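You operate a simulated robot arm through the tools that you are given. There is no shell and no other tool. Be economical: measure what you need, move in short steps, check, and stop when the job is done.

You run a simulated robot arm. Do the job below in one go: nothing can be reset, and whatever is moved stays where it is left.

## Task
Put the small carton labelled "VENTS 25" from the wide grey belt in the grey tray and the small carton that says "rivets" on top of the brown parcel there.
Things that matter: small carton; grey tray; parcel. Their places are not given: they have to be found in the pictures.

Only the result counts: the job must be done as asked and must still hold three seconds after the hand-in. Knocking over, shifting, dropping, spilling or breaking anything else fails it.

## Robot
A 7-joint arm with a two-finger parallel gripper, fixed in place. Base frame: the origin is at the foot of the arm, x ahead of it, y to its left, z up; the work surface is at about z = 0. Units: cm, rad, N and s.
With the tool pointing down near the work surface it reaches from about 24 to 62 cm from the base axis. Its first joint turns from -1.152 to 1.152 rad. Payload 2.6 kg.
The TCP is the grasp point between the finger pads, 3 cm short of the fingertips. In the tool frame z runs along the fingers and y along their closing line. Largest opening 9.4 cm; finger width 2.8, thickness 1; the body of the gripper, 5 by 9.6 cm, starts 5.5 cm behind the TCP.
Orientation is that of the tool frame in the base frame, as a unit quaternion [x, y, z, w]. With the fingers straight down and closing along the base's y, the tool's x points along the base's -x, its y along +y and its z along -z.

## Interface
- The arm moves only by the tool servo_tool. Its argument "plan" is a list of rows, each a list of 7 numbers: the shift along the base's x, y, z in m, then the turn, a rotation vector about the base's x, y, z in rad, then the gripper command, from -1 (fully open) to 1 (shut), values between in proportion. In form: [[x, y, z, rx, ry, rz, grip], ...]. A call has 1 to 10 rows; each row is the pose to reach, as a shift and turn from the pose commanded when the call began. Each row takes 0.2 s and may step no farther than 5 cm and 0.15 rad from the row before; otherwise, or with a gripper value out of range, the whole call is refused. Where a pose cannot be reached the arm comes as near as it can. A force on the tool above 40 N (or 10 N above the force at the start of the call, whichever is more), or a blocked arm, ends the call early, and 0.2 s more pass. Each finger travels about 7.2 cm/s and halts on what it meets, pressing with about 29 N; the grip force reading is that of the motor and also rises with nothing between the fingers. The clock runs only during rows and for 0.2 s after the last one: add rows that repeat a pose to give the fingers time. The reply holds the time, the measured pose of the TCP, the force on the tool along the base axes, the opening and the grip force, in the units named above and with some noise, and new pictures: "views" is both (left out), scene, wrist or none.
- Cameras (640 x 400 px; columns grow to the right, rows downward): "scene" is fixed at [2.3, 41.3, 55.47]; the picture's right is [-0.85, -0.53, 0.00], its down [-0.32, 0.52, -0.79] and it looks along [0.42, -0.67, -0.61] (base axes); focal length 349 px, centre (320, 200). "wrist" rides on the gripper at [-3.7, 0, -5.8] in the tool frame; the picture's right is [0.00, -1.00, 0.00], its down [0.97, 0.00, -0.24] and it looks along [0.24, 0.00, 0.97] (tool axes); focal length 218 px, centre (320, 200).
- point_at(camera, pixels): for up to 12 pixels [column, row] of the newest picture of that camera ("zoom" is the newest enlarged one), the place [x, y, z] in the base frame of the surface seen there, good to about 0.2 cm, but the place of the scene camera against the robot may be out by one fixed shift of up to 1.8 cm in any direction. No time passes.
- inspect(camera, box): a new picture of the part [left, top, right, bottom] of that camera's present view, enlarged. No time passes.
- finish_job(): hands the job in; it is judged then, once.

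Keep the steps short. Do not move on a guess: measure, check each grasp and each placing, and mend mistakes. In all there are 60 turns and 120 pictures (those below and enlarged ones count). Leave the gripper open and the arm clear of the work at the hand-in unless told otherwise, and finish with a single line.

The tools are called after "Call:" as name(argument=value, ...) on one line, values as JSON. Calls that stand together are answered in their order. servo_tool: Moves the arm, as the interface text tells. Its arguments: {"type":"object","properties":{"plan":{"type":"array"},"views":{"type":"string","enum":["both","scene","wrist","none"]}},"required":["plan"]} The other tools are called the same way: point_at (camera, pixels) gives the place of the surface under pixels of a picture; inspect (camera, box) takes an enlarged picture of a part of a camera's view; finish_job () hands the job in.

At the start:

```text
time: 0.0
ee_pos: [41.8, -8.59, 30.9]
tcp_rot: [0.0, 1.0, 0.0, 0.0]
force: [0.6, -0.3, 0.3]
finger_gap: 9.39
grasp_force: 0.1
```

scene: 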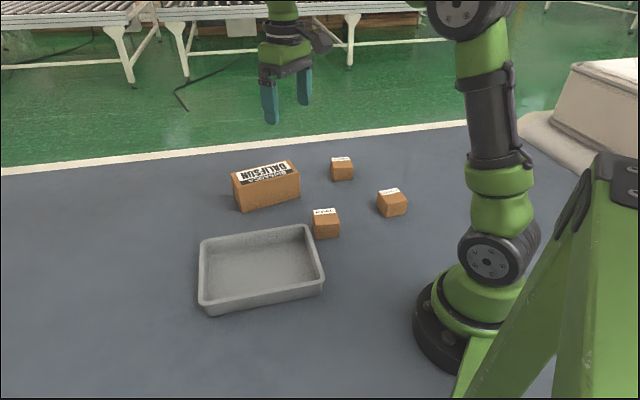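
wrist: 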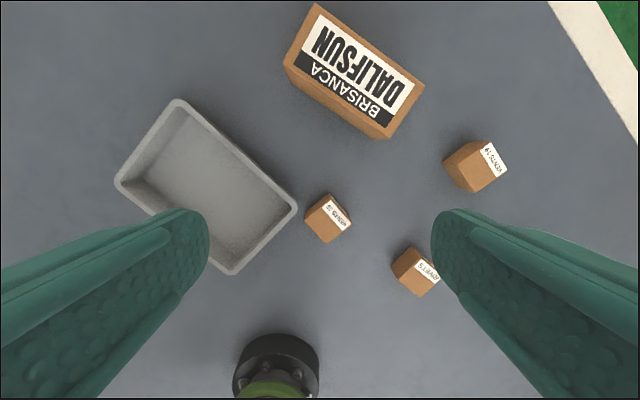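

I see three small cartons in the wrist picture, near (328,218), (416,270) and (475,165). I will enlarge them to read the labels.

Call:
inspect(camera="wrist", box=[290, 180, 370, 250])

Call:
inspect(camera="wrist", box=[380, 230, 460, 300])

Call:
inspect(camera="wrist", box=[435, 130, 515, 200])

Call:
inspect(camera="scene", box=[220, 140, 420, 265])

```text
5.71 times, centred on (330, 215) of wrist
```

zoom: 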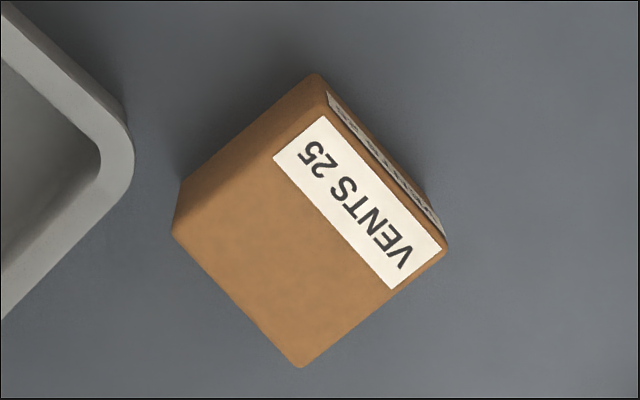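

```text
5.71 times, centred on (420, 265) of wrist
```

zoom: 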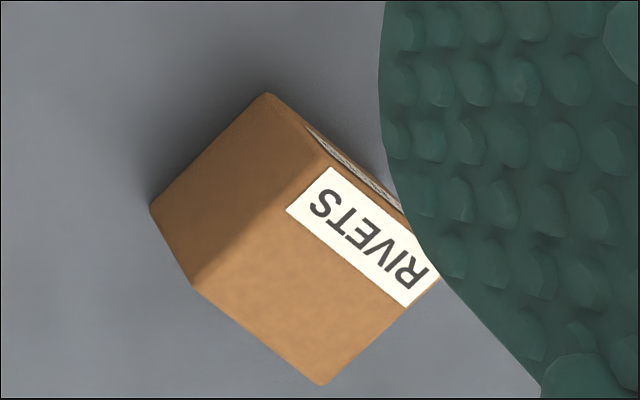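

```text
5.71 times, centred on (475, 165) of wrist
```

zoom: 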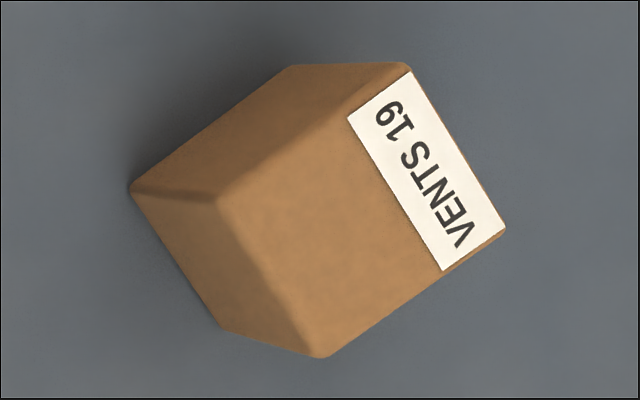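

```text
3.20 times, centred on (320, 202) of scene
```

zoom: 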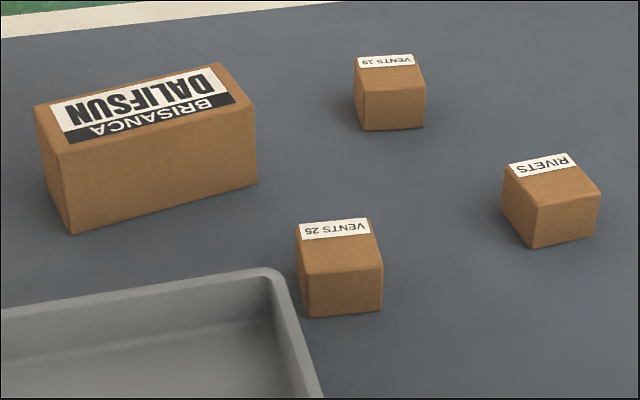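

VENTS 25 is at wrist (328,218), RIVETS at (416,270) and the decoy VENTS 19 at (475,165). I will measure the two cartons, the tray and the parcel in the wrist picture.

Call:
point_at(camera="wrist", pixels=[[330.3, 202.5], [350, 223], [326.5, 242], [307, 221], [328, 222], [421, 262], [435, 278], [420, 295], [404, 279], [419, 279]])

Call:
point_at(camera="wrist", pixels=[[179, 101], [118, 181], [294, 208], [232, 271], [200, 185], [230, 170], [316, 8], [421, 88], [388, 127], [290, 55], [358, 72], [230, 220]])

```text
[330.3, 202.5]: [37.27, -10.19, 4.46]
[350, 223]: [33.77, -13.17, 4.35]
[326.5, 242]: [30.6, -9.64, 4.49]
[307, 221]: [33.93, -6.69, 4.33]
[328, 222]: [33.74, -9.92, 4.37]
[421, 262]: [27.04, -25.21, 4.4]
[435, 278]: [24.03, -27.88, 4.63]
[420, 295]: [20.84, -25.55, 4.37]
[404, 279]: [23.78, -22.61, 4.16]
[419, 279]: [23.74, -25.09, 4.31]
```

```text
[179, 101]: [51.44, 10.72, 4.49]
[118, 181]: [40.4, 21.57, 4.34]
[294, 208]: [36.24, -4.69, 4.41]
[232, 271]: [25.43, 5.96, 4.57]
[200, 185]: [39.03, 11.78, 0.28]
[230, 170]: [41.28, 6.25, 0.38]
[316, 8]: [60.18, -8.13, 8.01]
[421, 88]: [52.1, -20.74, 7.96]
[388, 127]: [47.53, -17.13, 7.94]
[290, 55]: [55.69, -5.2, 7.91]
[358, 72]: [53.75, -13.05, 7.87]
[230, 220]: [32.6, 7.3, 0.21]
```

VENTS 25: centre about (33.85, -9.9), top at 4.4, edges turned about 42°. The nearest tray corner is (36.2, -4.7), so closing along the 132° direction keeps the fingers off it. I move above the carton, turn by +0.735 rad and look again.

Call:
servo_tool(plan=[[-0.0133, -0.0022, -0.025, 0, 0, 0.1225, -1], [-0.0265, -0.0044, -0.05, 0, 0, 0.245, -1], [-0.04, -0.0066, -0.075, 0, 0, 0.3675, -1], [-0.053, -0.0088, -0.1, 0, 0, 0.49, -1], [-0.066, -0.011, -0.125, 0, 0, 0.6125, -1], [-0.0795, -0.0131, -0.15, 0, 0, 0.735, -1], [-0.0795, -0.0131, -0.15, 0, 0, 0.735, -1]])

```text
time: 1.6
ee_pos: [33.85, -9.86, 16.1]
tcp_rot: [-0.36, 0.933, 0.0, 0.0]
force: [0.1, -0.3, -0.7]
finger_gap: 9.4
grasp_force: 0.1
```

scene: 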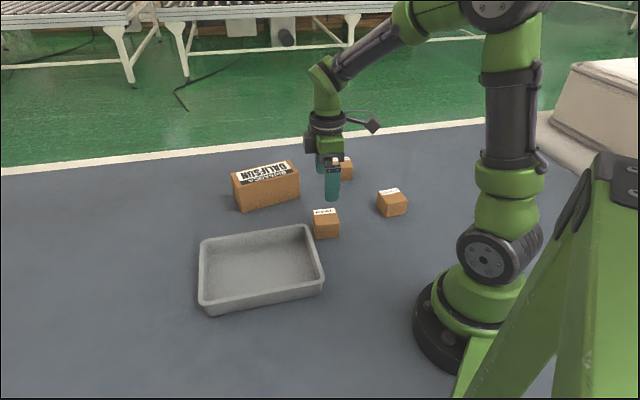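
wrist: 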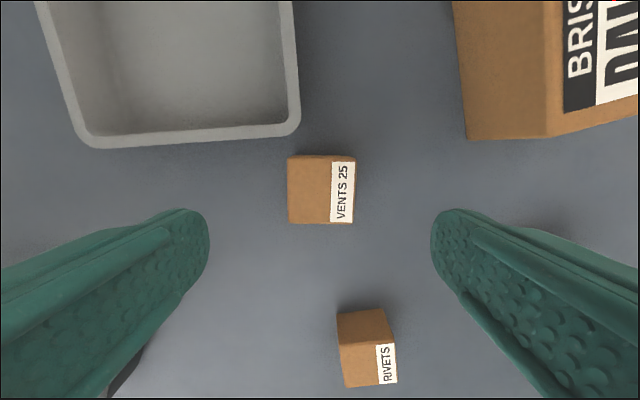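

The carton is squared up with the fingers, centred near column 321. I check its corners before descending.

Call:
point_at(camera="wrist", pixels=[[290, 162], [352, 162], [291, 220], [352, 220], [321, 191], [300, 120], [290, 128], [345, 348], [390, 345], [350, 384], [393, 381], [369, 364]])

```text
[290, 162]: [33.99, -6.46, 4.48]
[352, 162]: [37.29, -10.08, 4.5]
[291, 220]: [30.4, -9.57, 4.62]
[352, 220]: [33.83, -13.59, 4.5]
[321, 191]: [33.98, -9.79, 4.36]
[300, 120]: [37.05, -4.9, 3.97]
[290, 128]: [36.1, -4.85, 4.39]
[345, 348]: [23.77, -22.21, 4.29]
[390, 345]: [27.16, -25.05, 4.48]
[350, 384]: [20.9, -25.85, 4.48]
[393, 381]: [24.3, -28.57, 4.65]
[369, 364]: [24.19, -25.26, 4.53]
```

Centre (33.9, -9.9) agrees with the TCP. I descend straight to z≈3.6 and close.

Call:
servo_tool(plan=[[0, 0, -0.035, 0, 0, 0, -1], [0, 0, -0.07, 0, 0, 0, -1], [0, 0, -0.1, 0, 0, 0, -1], [0, 0, -0.125, 0, 0, 0, -1], [0, 0, -0.125, 0, 0, 0, -1]])

Call:
servo_tool(plan=[[0, 0, 0, 0, 0, 0, 1], [0, 0, 0, 0, 0, 0, 1], [0, 0, 0, 0, 0, 0, 1], [0, 0, 0, 0, 0, 0, 1]])

```text
time: 2.8
ee_pos: [33.93, -9.85, 3.45]
tcp_rot: [-0.359, 0.933, -0.001, 0.0]
force: [0.1, -0.2, -0.1]
finger_gap: 9.37
grasp_force: 0.0
```

scene: 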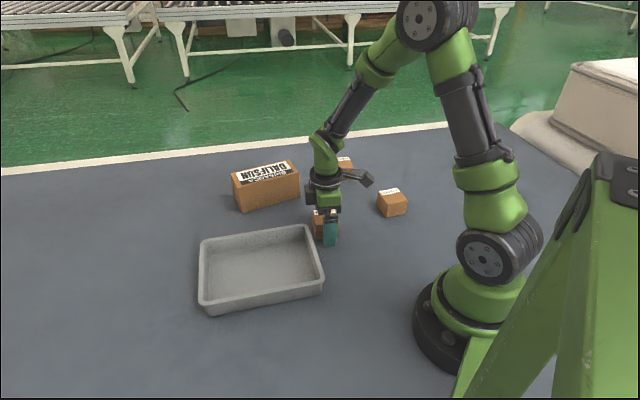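
wrist: 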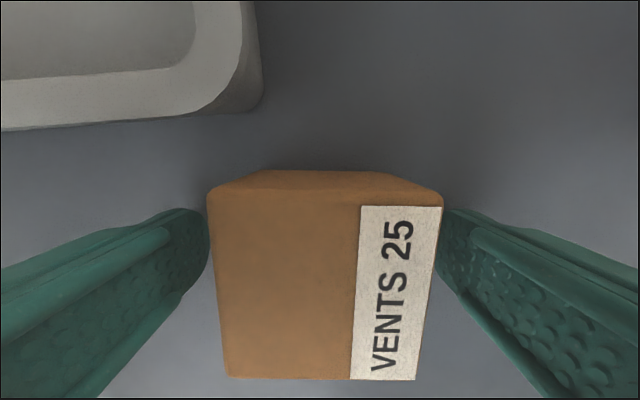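

```text
time: 3.8
ee_pos: [33.83, -9.8, 3.48]
tcp_rot: [-0.359, 0.933, -0.001, 0.0]
force: [0.1, 0.0, -0.1]
finger_gap: 5.97
grasp_force: 28.4
```

scene: 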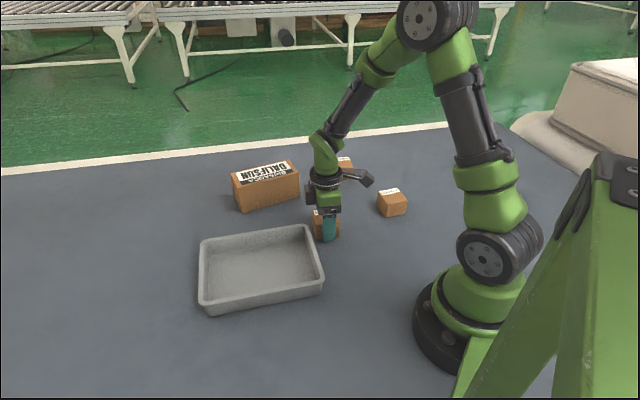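
wrist: 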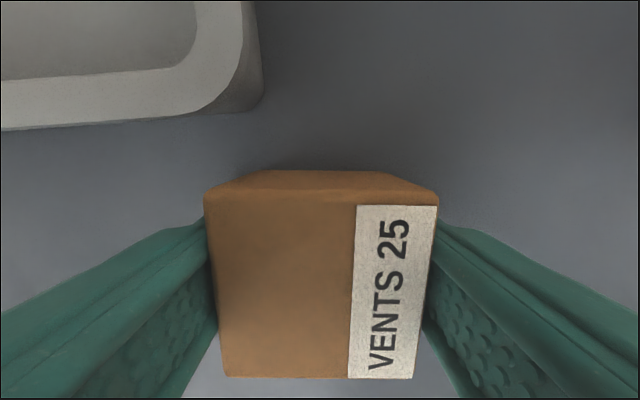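

Gap 5.97 cm at 28 N: the carton is held. I lift it slightly above the rim and check the grip.

Call:
servo_tool(plan=[[0, 0, 0.02, 0, 0, 0, 1], [0, 0, 0.05, 0, 0, 0, 1], [0, 0, 0.08, 0, 0, 0, 1], [0, 0, 0.08, 0, 0, 0, 1]])

```text
time: 4.8
ee_pos: [33.96, -9.89, 11.52]
tcp_rot: [-0.36, 0.933, 0.001, -0.001]
force: [0.0, 0.2, -1.6]
finger_gap: 5.98
grasp_force: 29.2
```

scene: 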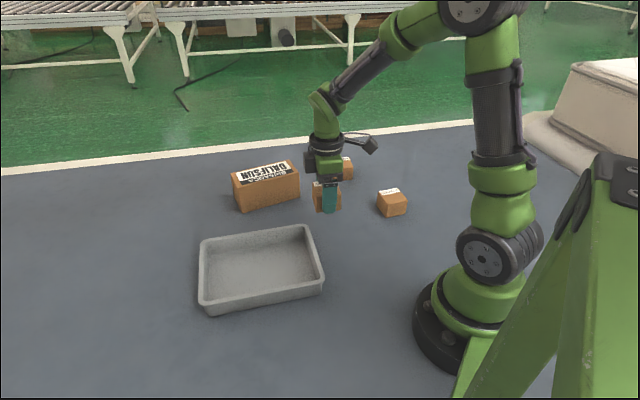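
wrist: 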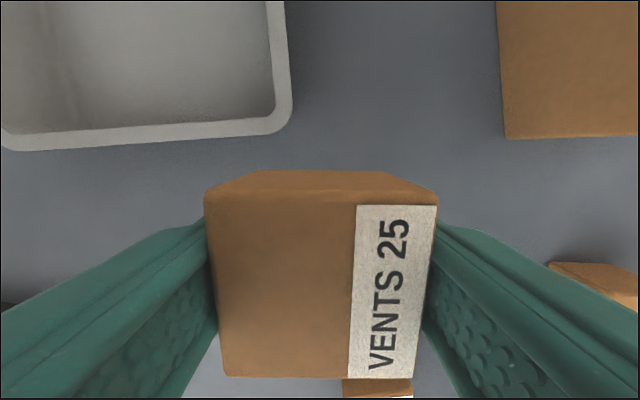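

The carton hangs firmly, with its bottom at z≈8, clear of the rim at 4.5. I carry it over the tray centre (38.4, 8.4).

Call:
servo_tool(plan=[[0.009, 0.0366, 0, 0, 0, 0, 1], [0.018, 0.0732, 0, 0, 0, 0, 1], [0.027, 0.11, 0, 0, 0, 0, 1], [0.036, 0.1464, 0, 0, 0, 0, 1], [0.045, 0.183, 0, 0, 0, 0, 1], [0.045, 0.183, 0, 0, 0, 0, 1]])

```text
time: 6.2
ee_pos: [38.54, 8.38, 11.49]
tcp_rot: [-0.36, 0.933, 0.0, -0.001]
force: [-0.7, 0.3, -1.1]
finger_gap: 5.99
grasp_force: 29.4
```

scene: 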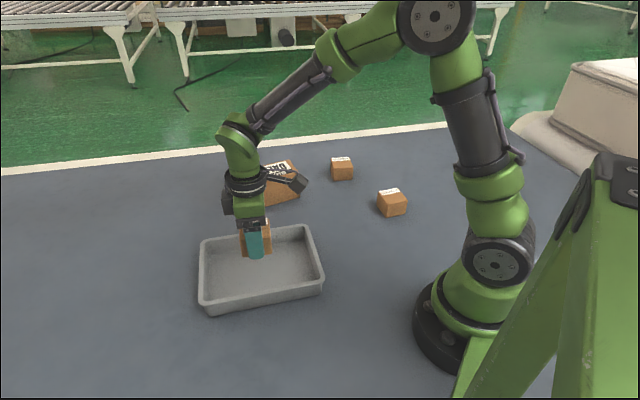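
wrist: 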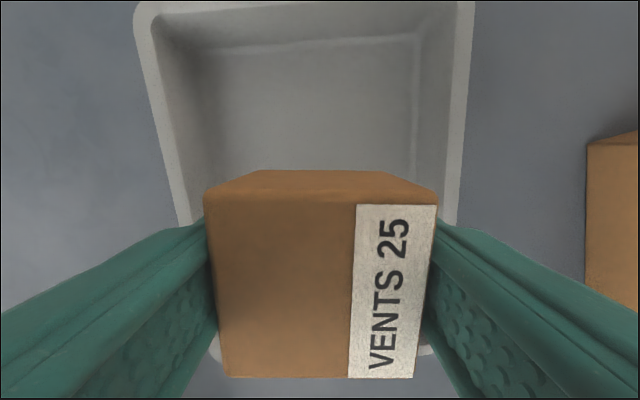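

Centred over the tray. Floor contact is expected at TCP z≈3.74, so I lower to about 3.8.

Call:
servo_tool(plan=[[0, 0, -0.03, 0, 0, 0, 1], [0, 0, -0.055, 0, 0, 0, 1], [0, 0, -0.07, 0, 0, 0, 1], [0, 0, -0.077, 0, 0, 0, 1], [0, 0, -0.077, 0, 0, 0, 1]])

```text
time: 7.4
ee_pos: [38.26, 8.29, 3.89]
tcp_rot: [-0.359, 0.933, 0.0, 0.0]
force: [-9.2, -2.4, 24.9]
finger_gap: 6.0
grasp_force: 28.8
```

scene: 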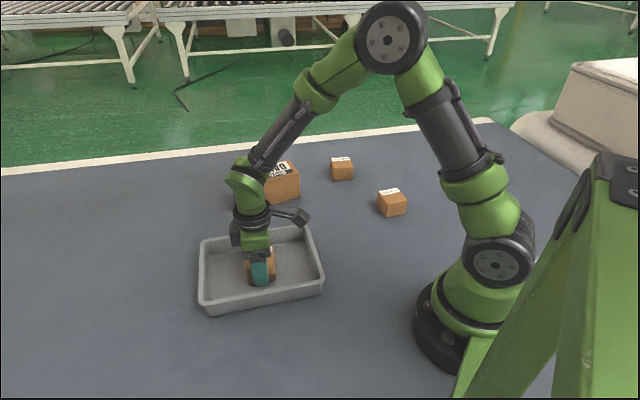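
wrist: 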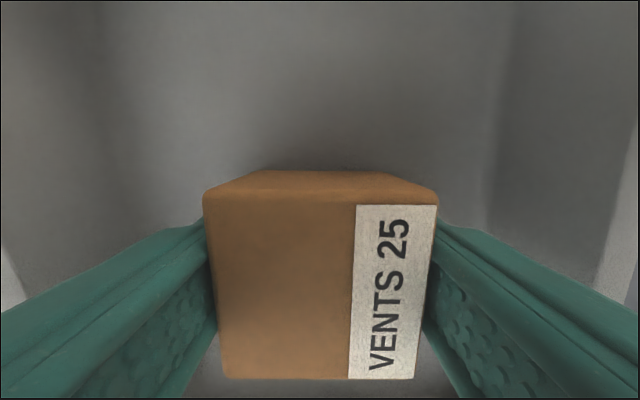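

The floor contact reads 25 N, so the carton rests on the tray floor. I ease up 2 mm, then open part way to about 7.5 cm.

Call:
servo_tool(plan=[[0, 0, 0.002, 0, 0, 0, 1], [0, 0, 0.002, 0, 0, 0, -0.6], [0, 0, 0.002, 0, 0, 0, -0.6], [0, 0, 0.002, 0, 0, 0, -0.6]], views="wrist")

Call:
servo_tool(plan=[[0, 0, 0.02, 0, 0, 0, -0.6], [0, 0, 0.05, 0, 0, 0, -0.6], [0, 0, 0.09, 0, 0, 0, -0.6], [0, 0, 0.13, 0, 0, 0, -1], [0, 0, 0.13, 0, 0, 0, -1]])

```text
time: 8.4
ee_pos: [38.45, 8.18, 3.9]
tcp_rot: [-0.359, 0.933, 0.0, 0.0]
force: [0.0, -0.3, 0.4]
finger_gap: 7.47
grasp_force: 0.0
```

wrist: 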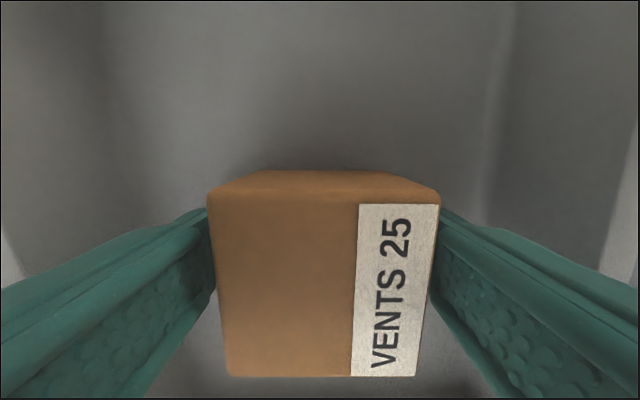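

```text
time: 9.6
ee_pos: [38.31, 8.34, 16.79]
tcp_rot: [-0.359, 0.933, 0.0, 0.0]
force: [-0.1, -0.6, 0.4]
finger_gap: 9.39
grasp_force: 0.1
```

scene: 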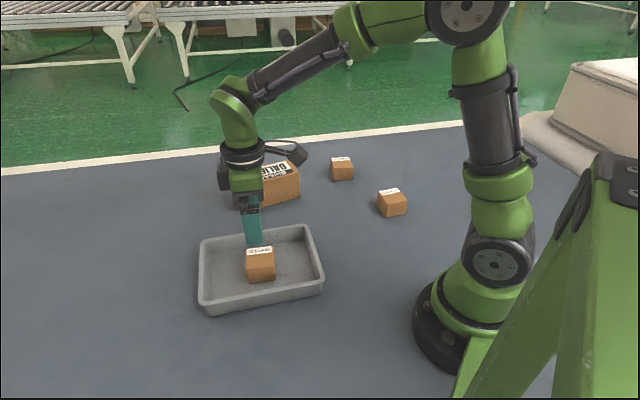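
wrist: 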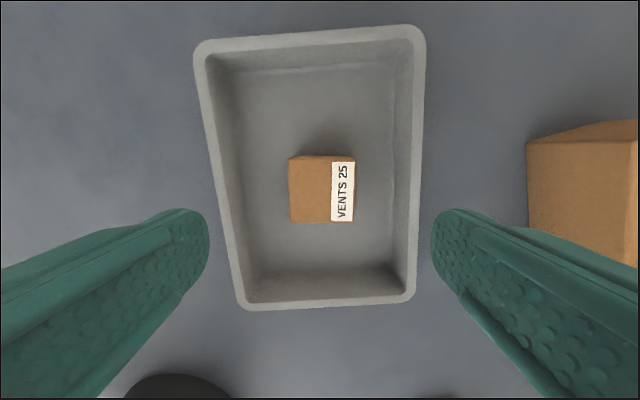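

VENTS 25 stands upright in the tray. Next I travel to RIVETS at about (24.1, -25.4), turning another 0.12 rad on the way.

Call:
servo_tool(plan=[[-0.0158, -0.0376, 0, 0, 0, 0.013, -1], [-0.0317, -0.0751, 0, 0, 0, 0.027, -1], [-0.0475, -0.1127, 0, 0, 0, 0.04, -1], [-0.0633, -0.1502, 0, 0, 0, 0.053, -1], [-0.0792, -0.1878, 0, 0, 0, 0.067, -1], [-0.095, -0.2253, 0, 0, 0, 0.08, -1], [-0.1108, -0.2629, 0, 0, 0, 0.093, -1], [-0.1267, -0.3004, 0, 0, 0, 0.107, -1], [-0.1425, -0.338, 0, 0, 0, 0.12, -1], [-0.1425, -0.338, 0, 0, 0, 0.12, -1]])

```text
time: 11.8
ee_pos: [24.18, -25.55, 16.9]
tcp_rot: [-0.415, 0.91, 0.0, 0.0]
force: [-0.8, 0.5, -0.3]
finger_gap: 9.43
grasp_force: 0.1
```

scene: 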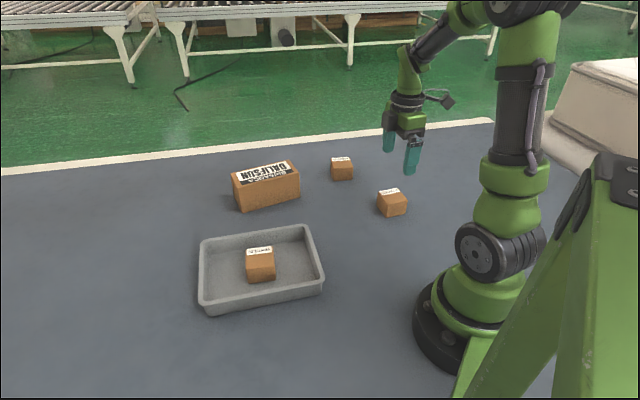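
wrist: 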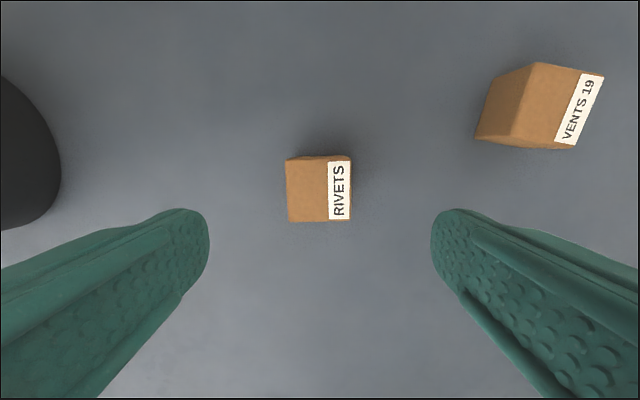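

RIVETS is squared up and centred (column 319, rows as before). I descend to z≈3.5 and close.

Call:
servo_tool(plan=[[0, 0, -0.04, 0, 0, 0, -1], [0, 0, -0.08, 0, 0, 0, -1], [0, 0, -0.11, 0, 0, 0, -1], [0, 0, -0.1335, 0, 0, 0, -1], [0, 0, -0.1335, 0, 0, 0, -1]], views="wrist")

Call:
servo_tool(plan=[[0, 0, 0, 0, 0, 0, 1], [0, 0, 0, 0, 0, 0, 1], [0, 0, 0, 0, 0, 0, 1], [0, 0, 0, 0, 0, 0, 1]], views="wrist")

```text
time: 13.0
ee_pos: [24.1, -25.32, 3.56]
tcp_rot: [-0.415, 0.91, -0.001, 0.0]
force: [0.9, 0.7, 0.2]
finger_gap: 9.42
grasp_force: 0.1
```

wrist: 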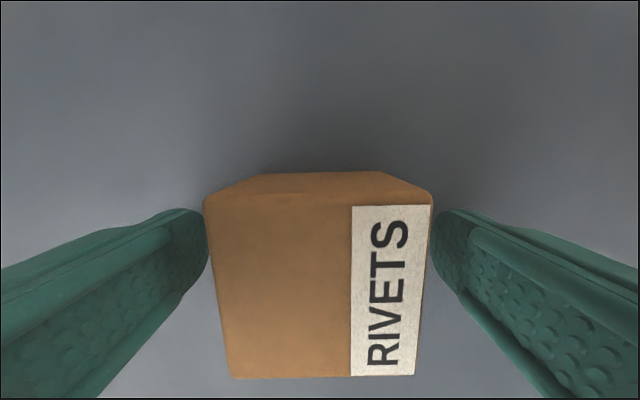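

```text
time: 14.0
ee_pos: [24.2, -25.31, 3.64]
tcp_rot: [-0.414, 0.91, 0.0, 0.0]
force: [0.7, -0.5, 0.1]
finger_gap: 6.02
grasp_force: 28.4
```

wrist: 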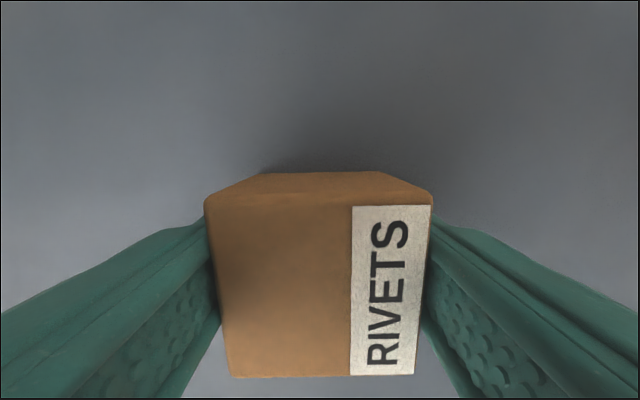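

Held at 6.02 cm, 28 N. I lift 13 cm straight up and look.

Call:
servo_tool(plan=[[0, 0, 0.02, 0, 0, 0, 1], [0, 0, 0.06, 0, 0, 0, 1], [0, 0, 0.1, 0, 0, 0, 1], [0, 0, 0.135, 0, 0, 0, 1], [0, 0, 0.135, 0, 0, 0, 1]], views="wrist")

Call:
servo_tool(plan=[[0.0371, 0.0156, 0, 0, 0, 0.016, 1], [0.0742, 0.0313, 0, 0, 0, 0.033, 1], [0.1114, 0.0469, 0, 0, 0, 0.049, 1], [0.1485, 0.0625, 0, 0, 0, 0.065, 1], [0.1856, 0.0781, 0, 0, 0, 0.081, 1], [0.2228, 0.0938, 0, 0, 0, 0.098, 1], [0.26, 0.1094, 0, 0, 0, 0.114, 1], [0.26, 0.1094, 0, 0, 0, 0.13, 1]])

```text
time: 15.2
ee_pos: [23.85, -25.45, 16.84]
tcp_rot: [-0.414, 0.91, 0.001, 0.0]
force: [-0.6, 0.0, -0.7]
finger_gap: 6.03
grasp_force: 29.1
```

wrist: 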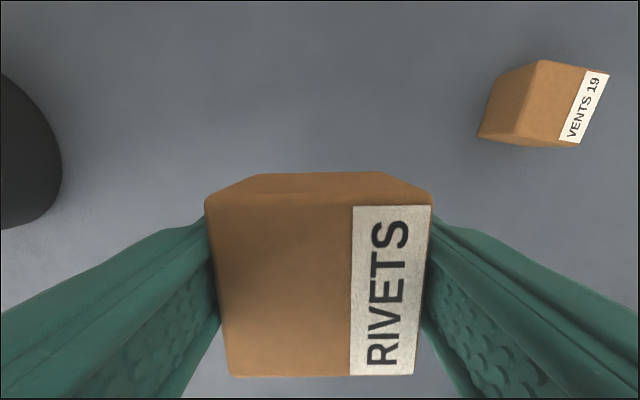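

```text
time: 17.0
ee_pos: [50.14, -14.48, 16.92]
tcp_rot: [-0.473, 0.881, 0.001, 0.001]
force: [-0.5, -0.5, -1.1]
finger_gap: 6.0
grasp_force: 29.0
```

scene: 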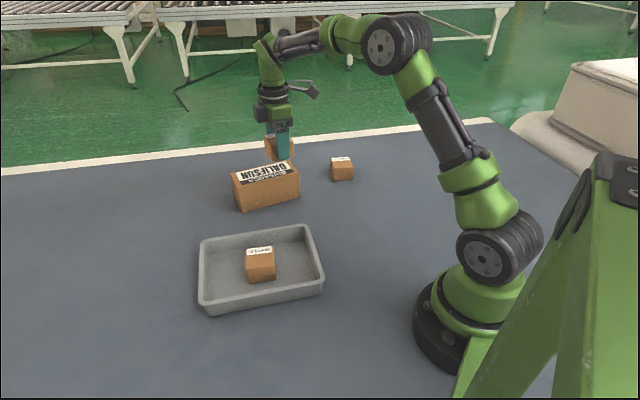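
wrist: 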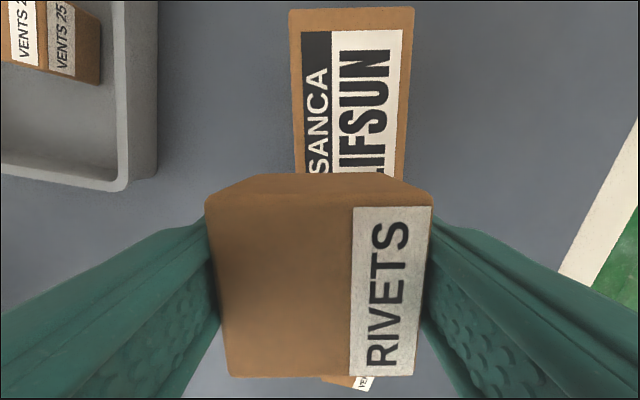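

The parcel lies ahead, slightly right of centre. I measure its edges again from here.

Call:
point_at(camera="wrist", pixels=[[293, 14], [411, 12], [301, 160], [404, 160], [298, 100], [406, 100], [345, 70], [411, 30], [293, 40]])

```text
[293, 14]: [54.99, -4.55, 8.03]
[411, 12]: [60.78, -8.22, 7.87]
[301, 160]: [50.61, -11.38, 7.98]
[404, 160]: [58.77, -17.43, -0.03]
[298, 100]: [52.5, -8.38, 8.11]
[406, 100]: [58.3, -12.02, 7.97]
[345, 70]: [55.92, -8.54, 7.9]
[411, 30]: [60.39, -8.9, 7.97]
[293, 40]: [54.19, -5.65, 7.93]
```

Parcel midline at 57°, centre about (53.9, -12.6), top z 7.95, width 6.9. The tool is already aligned (56.5°). I move over the centre, then lower to just above the expected contact at 11.5.

Call:
servo_tool(plan=[[0.019, 0.0093, 0, 0, 0, 0.01, 1], [0.038, 0.0186, 0, 0, 0, 0.01, 1], [0.038, 0.0186, -0.025, 0, 0, 0.01, 1], [0.038, 0.0186, -0.045, 0, 0, 0.01, 1], [0.038, 0.0186, -0.051, 0, 0, 0.01, 1], [0.038, 0.0186, -0.051, 0, 0, 0.01, 1]])

```text
time: 18.4
ee_pos: [53.81, -12.69, 11.95]
tcp_rot: [-0.477, 0.879, -0.001, 0.0]
force: [0.7, 0.3, -1.8]
finger_gap: 5.99
grasp_force: 29.5
```

scene: 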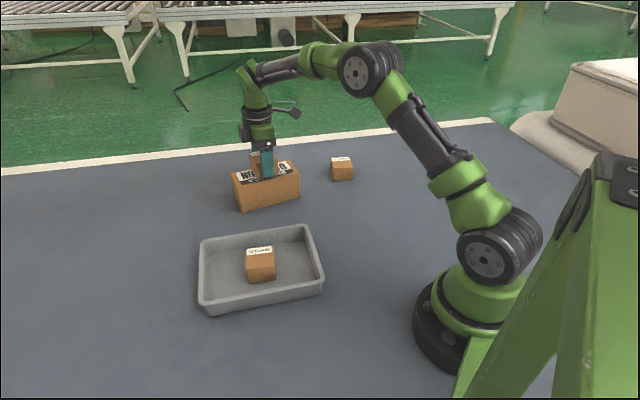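
wrist: 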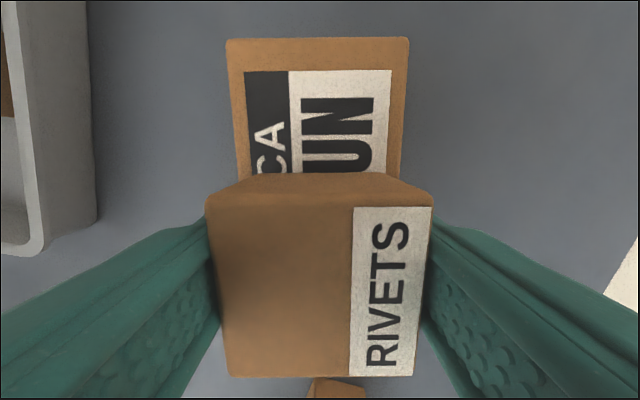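

The carton sits centred over the parcel and has not touched it yet. I lower 2 mm.

Call:
servo_tool(plan=[[0, 0, -0.001, 0, 0, 0, 1], [0, 0, -0.002, 0, 0, 0, 1], [0, 0, -0.002, 0, 0, 0, 1]], views="none")

```text
time: 19.2
ee_pos: [53.85, -12.65, 11.78]
tcp_rot: [-0.477, 0.879, 0.0, 0.0]
force: [-0.1, -0.5, -0.9]
finger_gap: 6.0
grasp_force: 28.9
```

No contact yet, so another 2 mm in 1 mm steps.

Call:
servo_tool(plan=[[0, 0, -0.001, 0, 0, 0, 1], [0, 0, -0.002, 0, 0, 0, 1], [0, 0, -0.002, 0, 0, 0, 1]], views="none")

```text
time: 20.0
ee_pos: [53.78, -12.6, 11.69]
tcp_rot: [-0.477, 0.879, -0.001, 0.001]
force: [-2.9, -1.0, 6.1]
finger_gap: 5.99
grasp_force: 29.0
```

A light contact of 6 N: the carton rests on the parcel. I open part way and look.

Call:
servo_tool(plan=[[0, 0, 0, 0, 0, 0, -0.5], [0, 0, 0, 0, 0, 0, -0.7], [0, 0, 0, 0, 0, 0, -1], [0, 0, 0, 0, 0, 0, -1]])

```text
time: 21.0
ee_pos: [53.95, -12.62, 11.47]
tcp_rot: [-0.478, 0.879, 0.0, 0.0]
force: [0.1, 0.2, 1.0]
finger_gap: 9.42
grasp_force: 0.1
```

scene: 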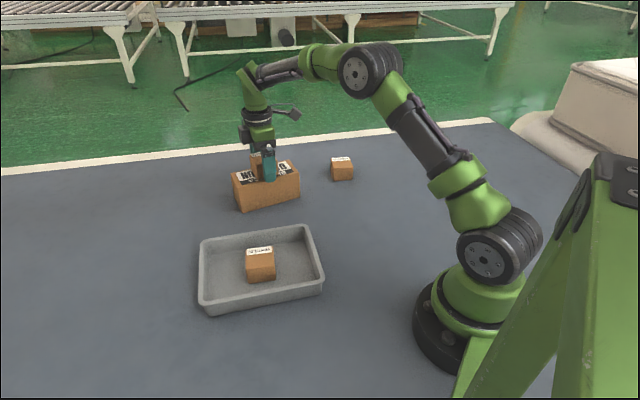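
wrist: 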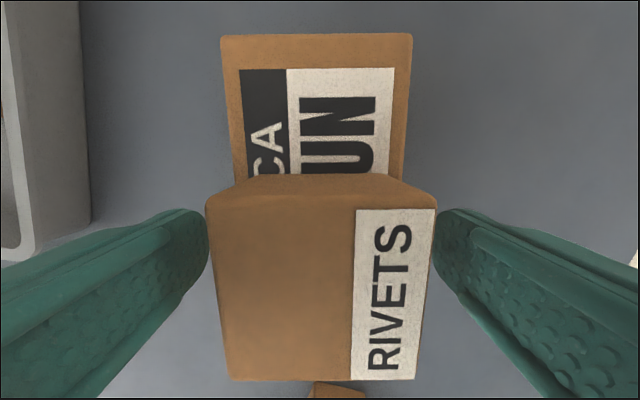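

The carton is free of the fingers and stands level. I rise straight up to clear the work.

Call:
servo_tool(plan=[[0, 0, 0.02, 0, 0, 0, -1], [0, 0, 0.05, 0, 0, 0, -1], [0, 0, 0.09, 0, 0, 0, -1], [0, 0, 0.13, 0, 0, 0, -1], [-0.04, 0, 0.15, 0, 0, 0, -1], [-0.08, 0, 0.16, 0, 0, 0, -1], [-0.08, 0, 0.16, 0, 0, 0, -1]])

```text
time: 22.6
ee_pos: [45.76, -12.41, 27.54]
tcp_rot: [-0.478, 0.879, 0.0, 0.0]
force: [-0.2, -0.1, -0.1]
finger_gap: 9.4
grasp_force: 0.2
```

scene: 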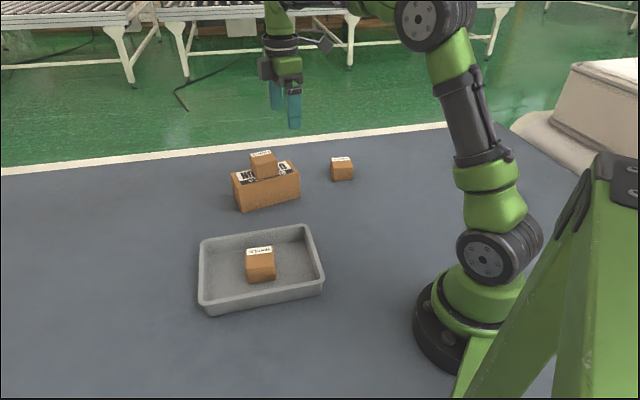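
wrist: 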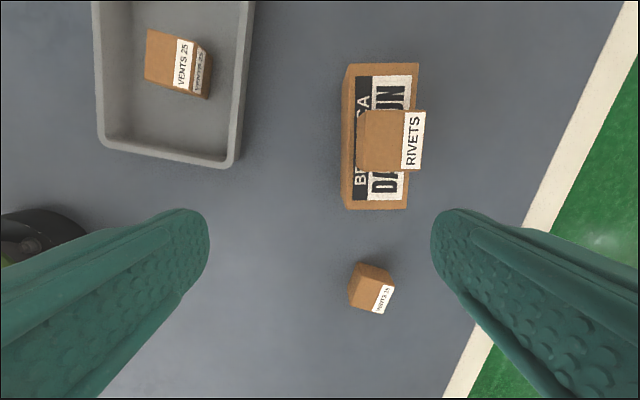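

VENTS 25 is in the tray and RIVETS sits squarely on the parcel. The decoy VENTS 19, the tray and the parcel look unmoved, and the gripper is open and clear. I hand in.

Call:
finish_job()

```text
The job is handed in.
```

The "VENTS 25" carton is in the grey tray and the "RIVETS" carton is on top of the brown parcel; the job is handed in, with the gripper open and the arm clear.
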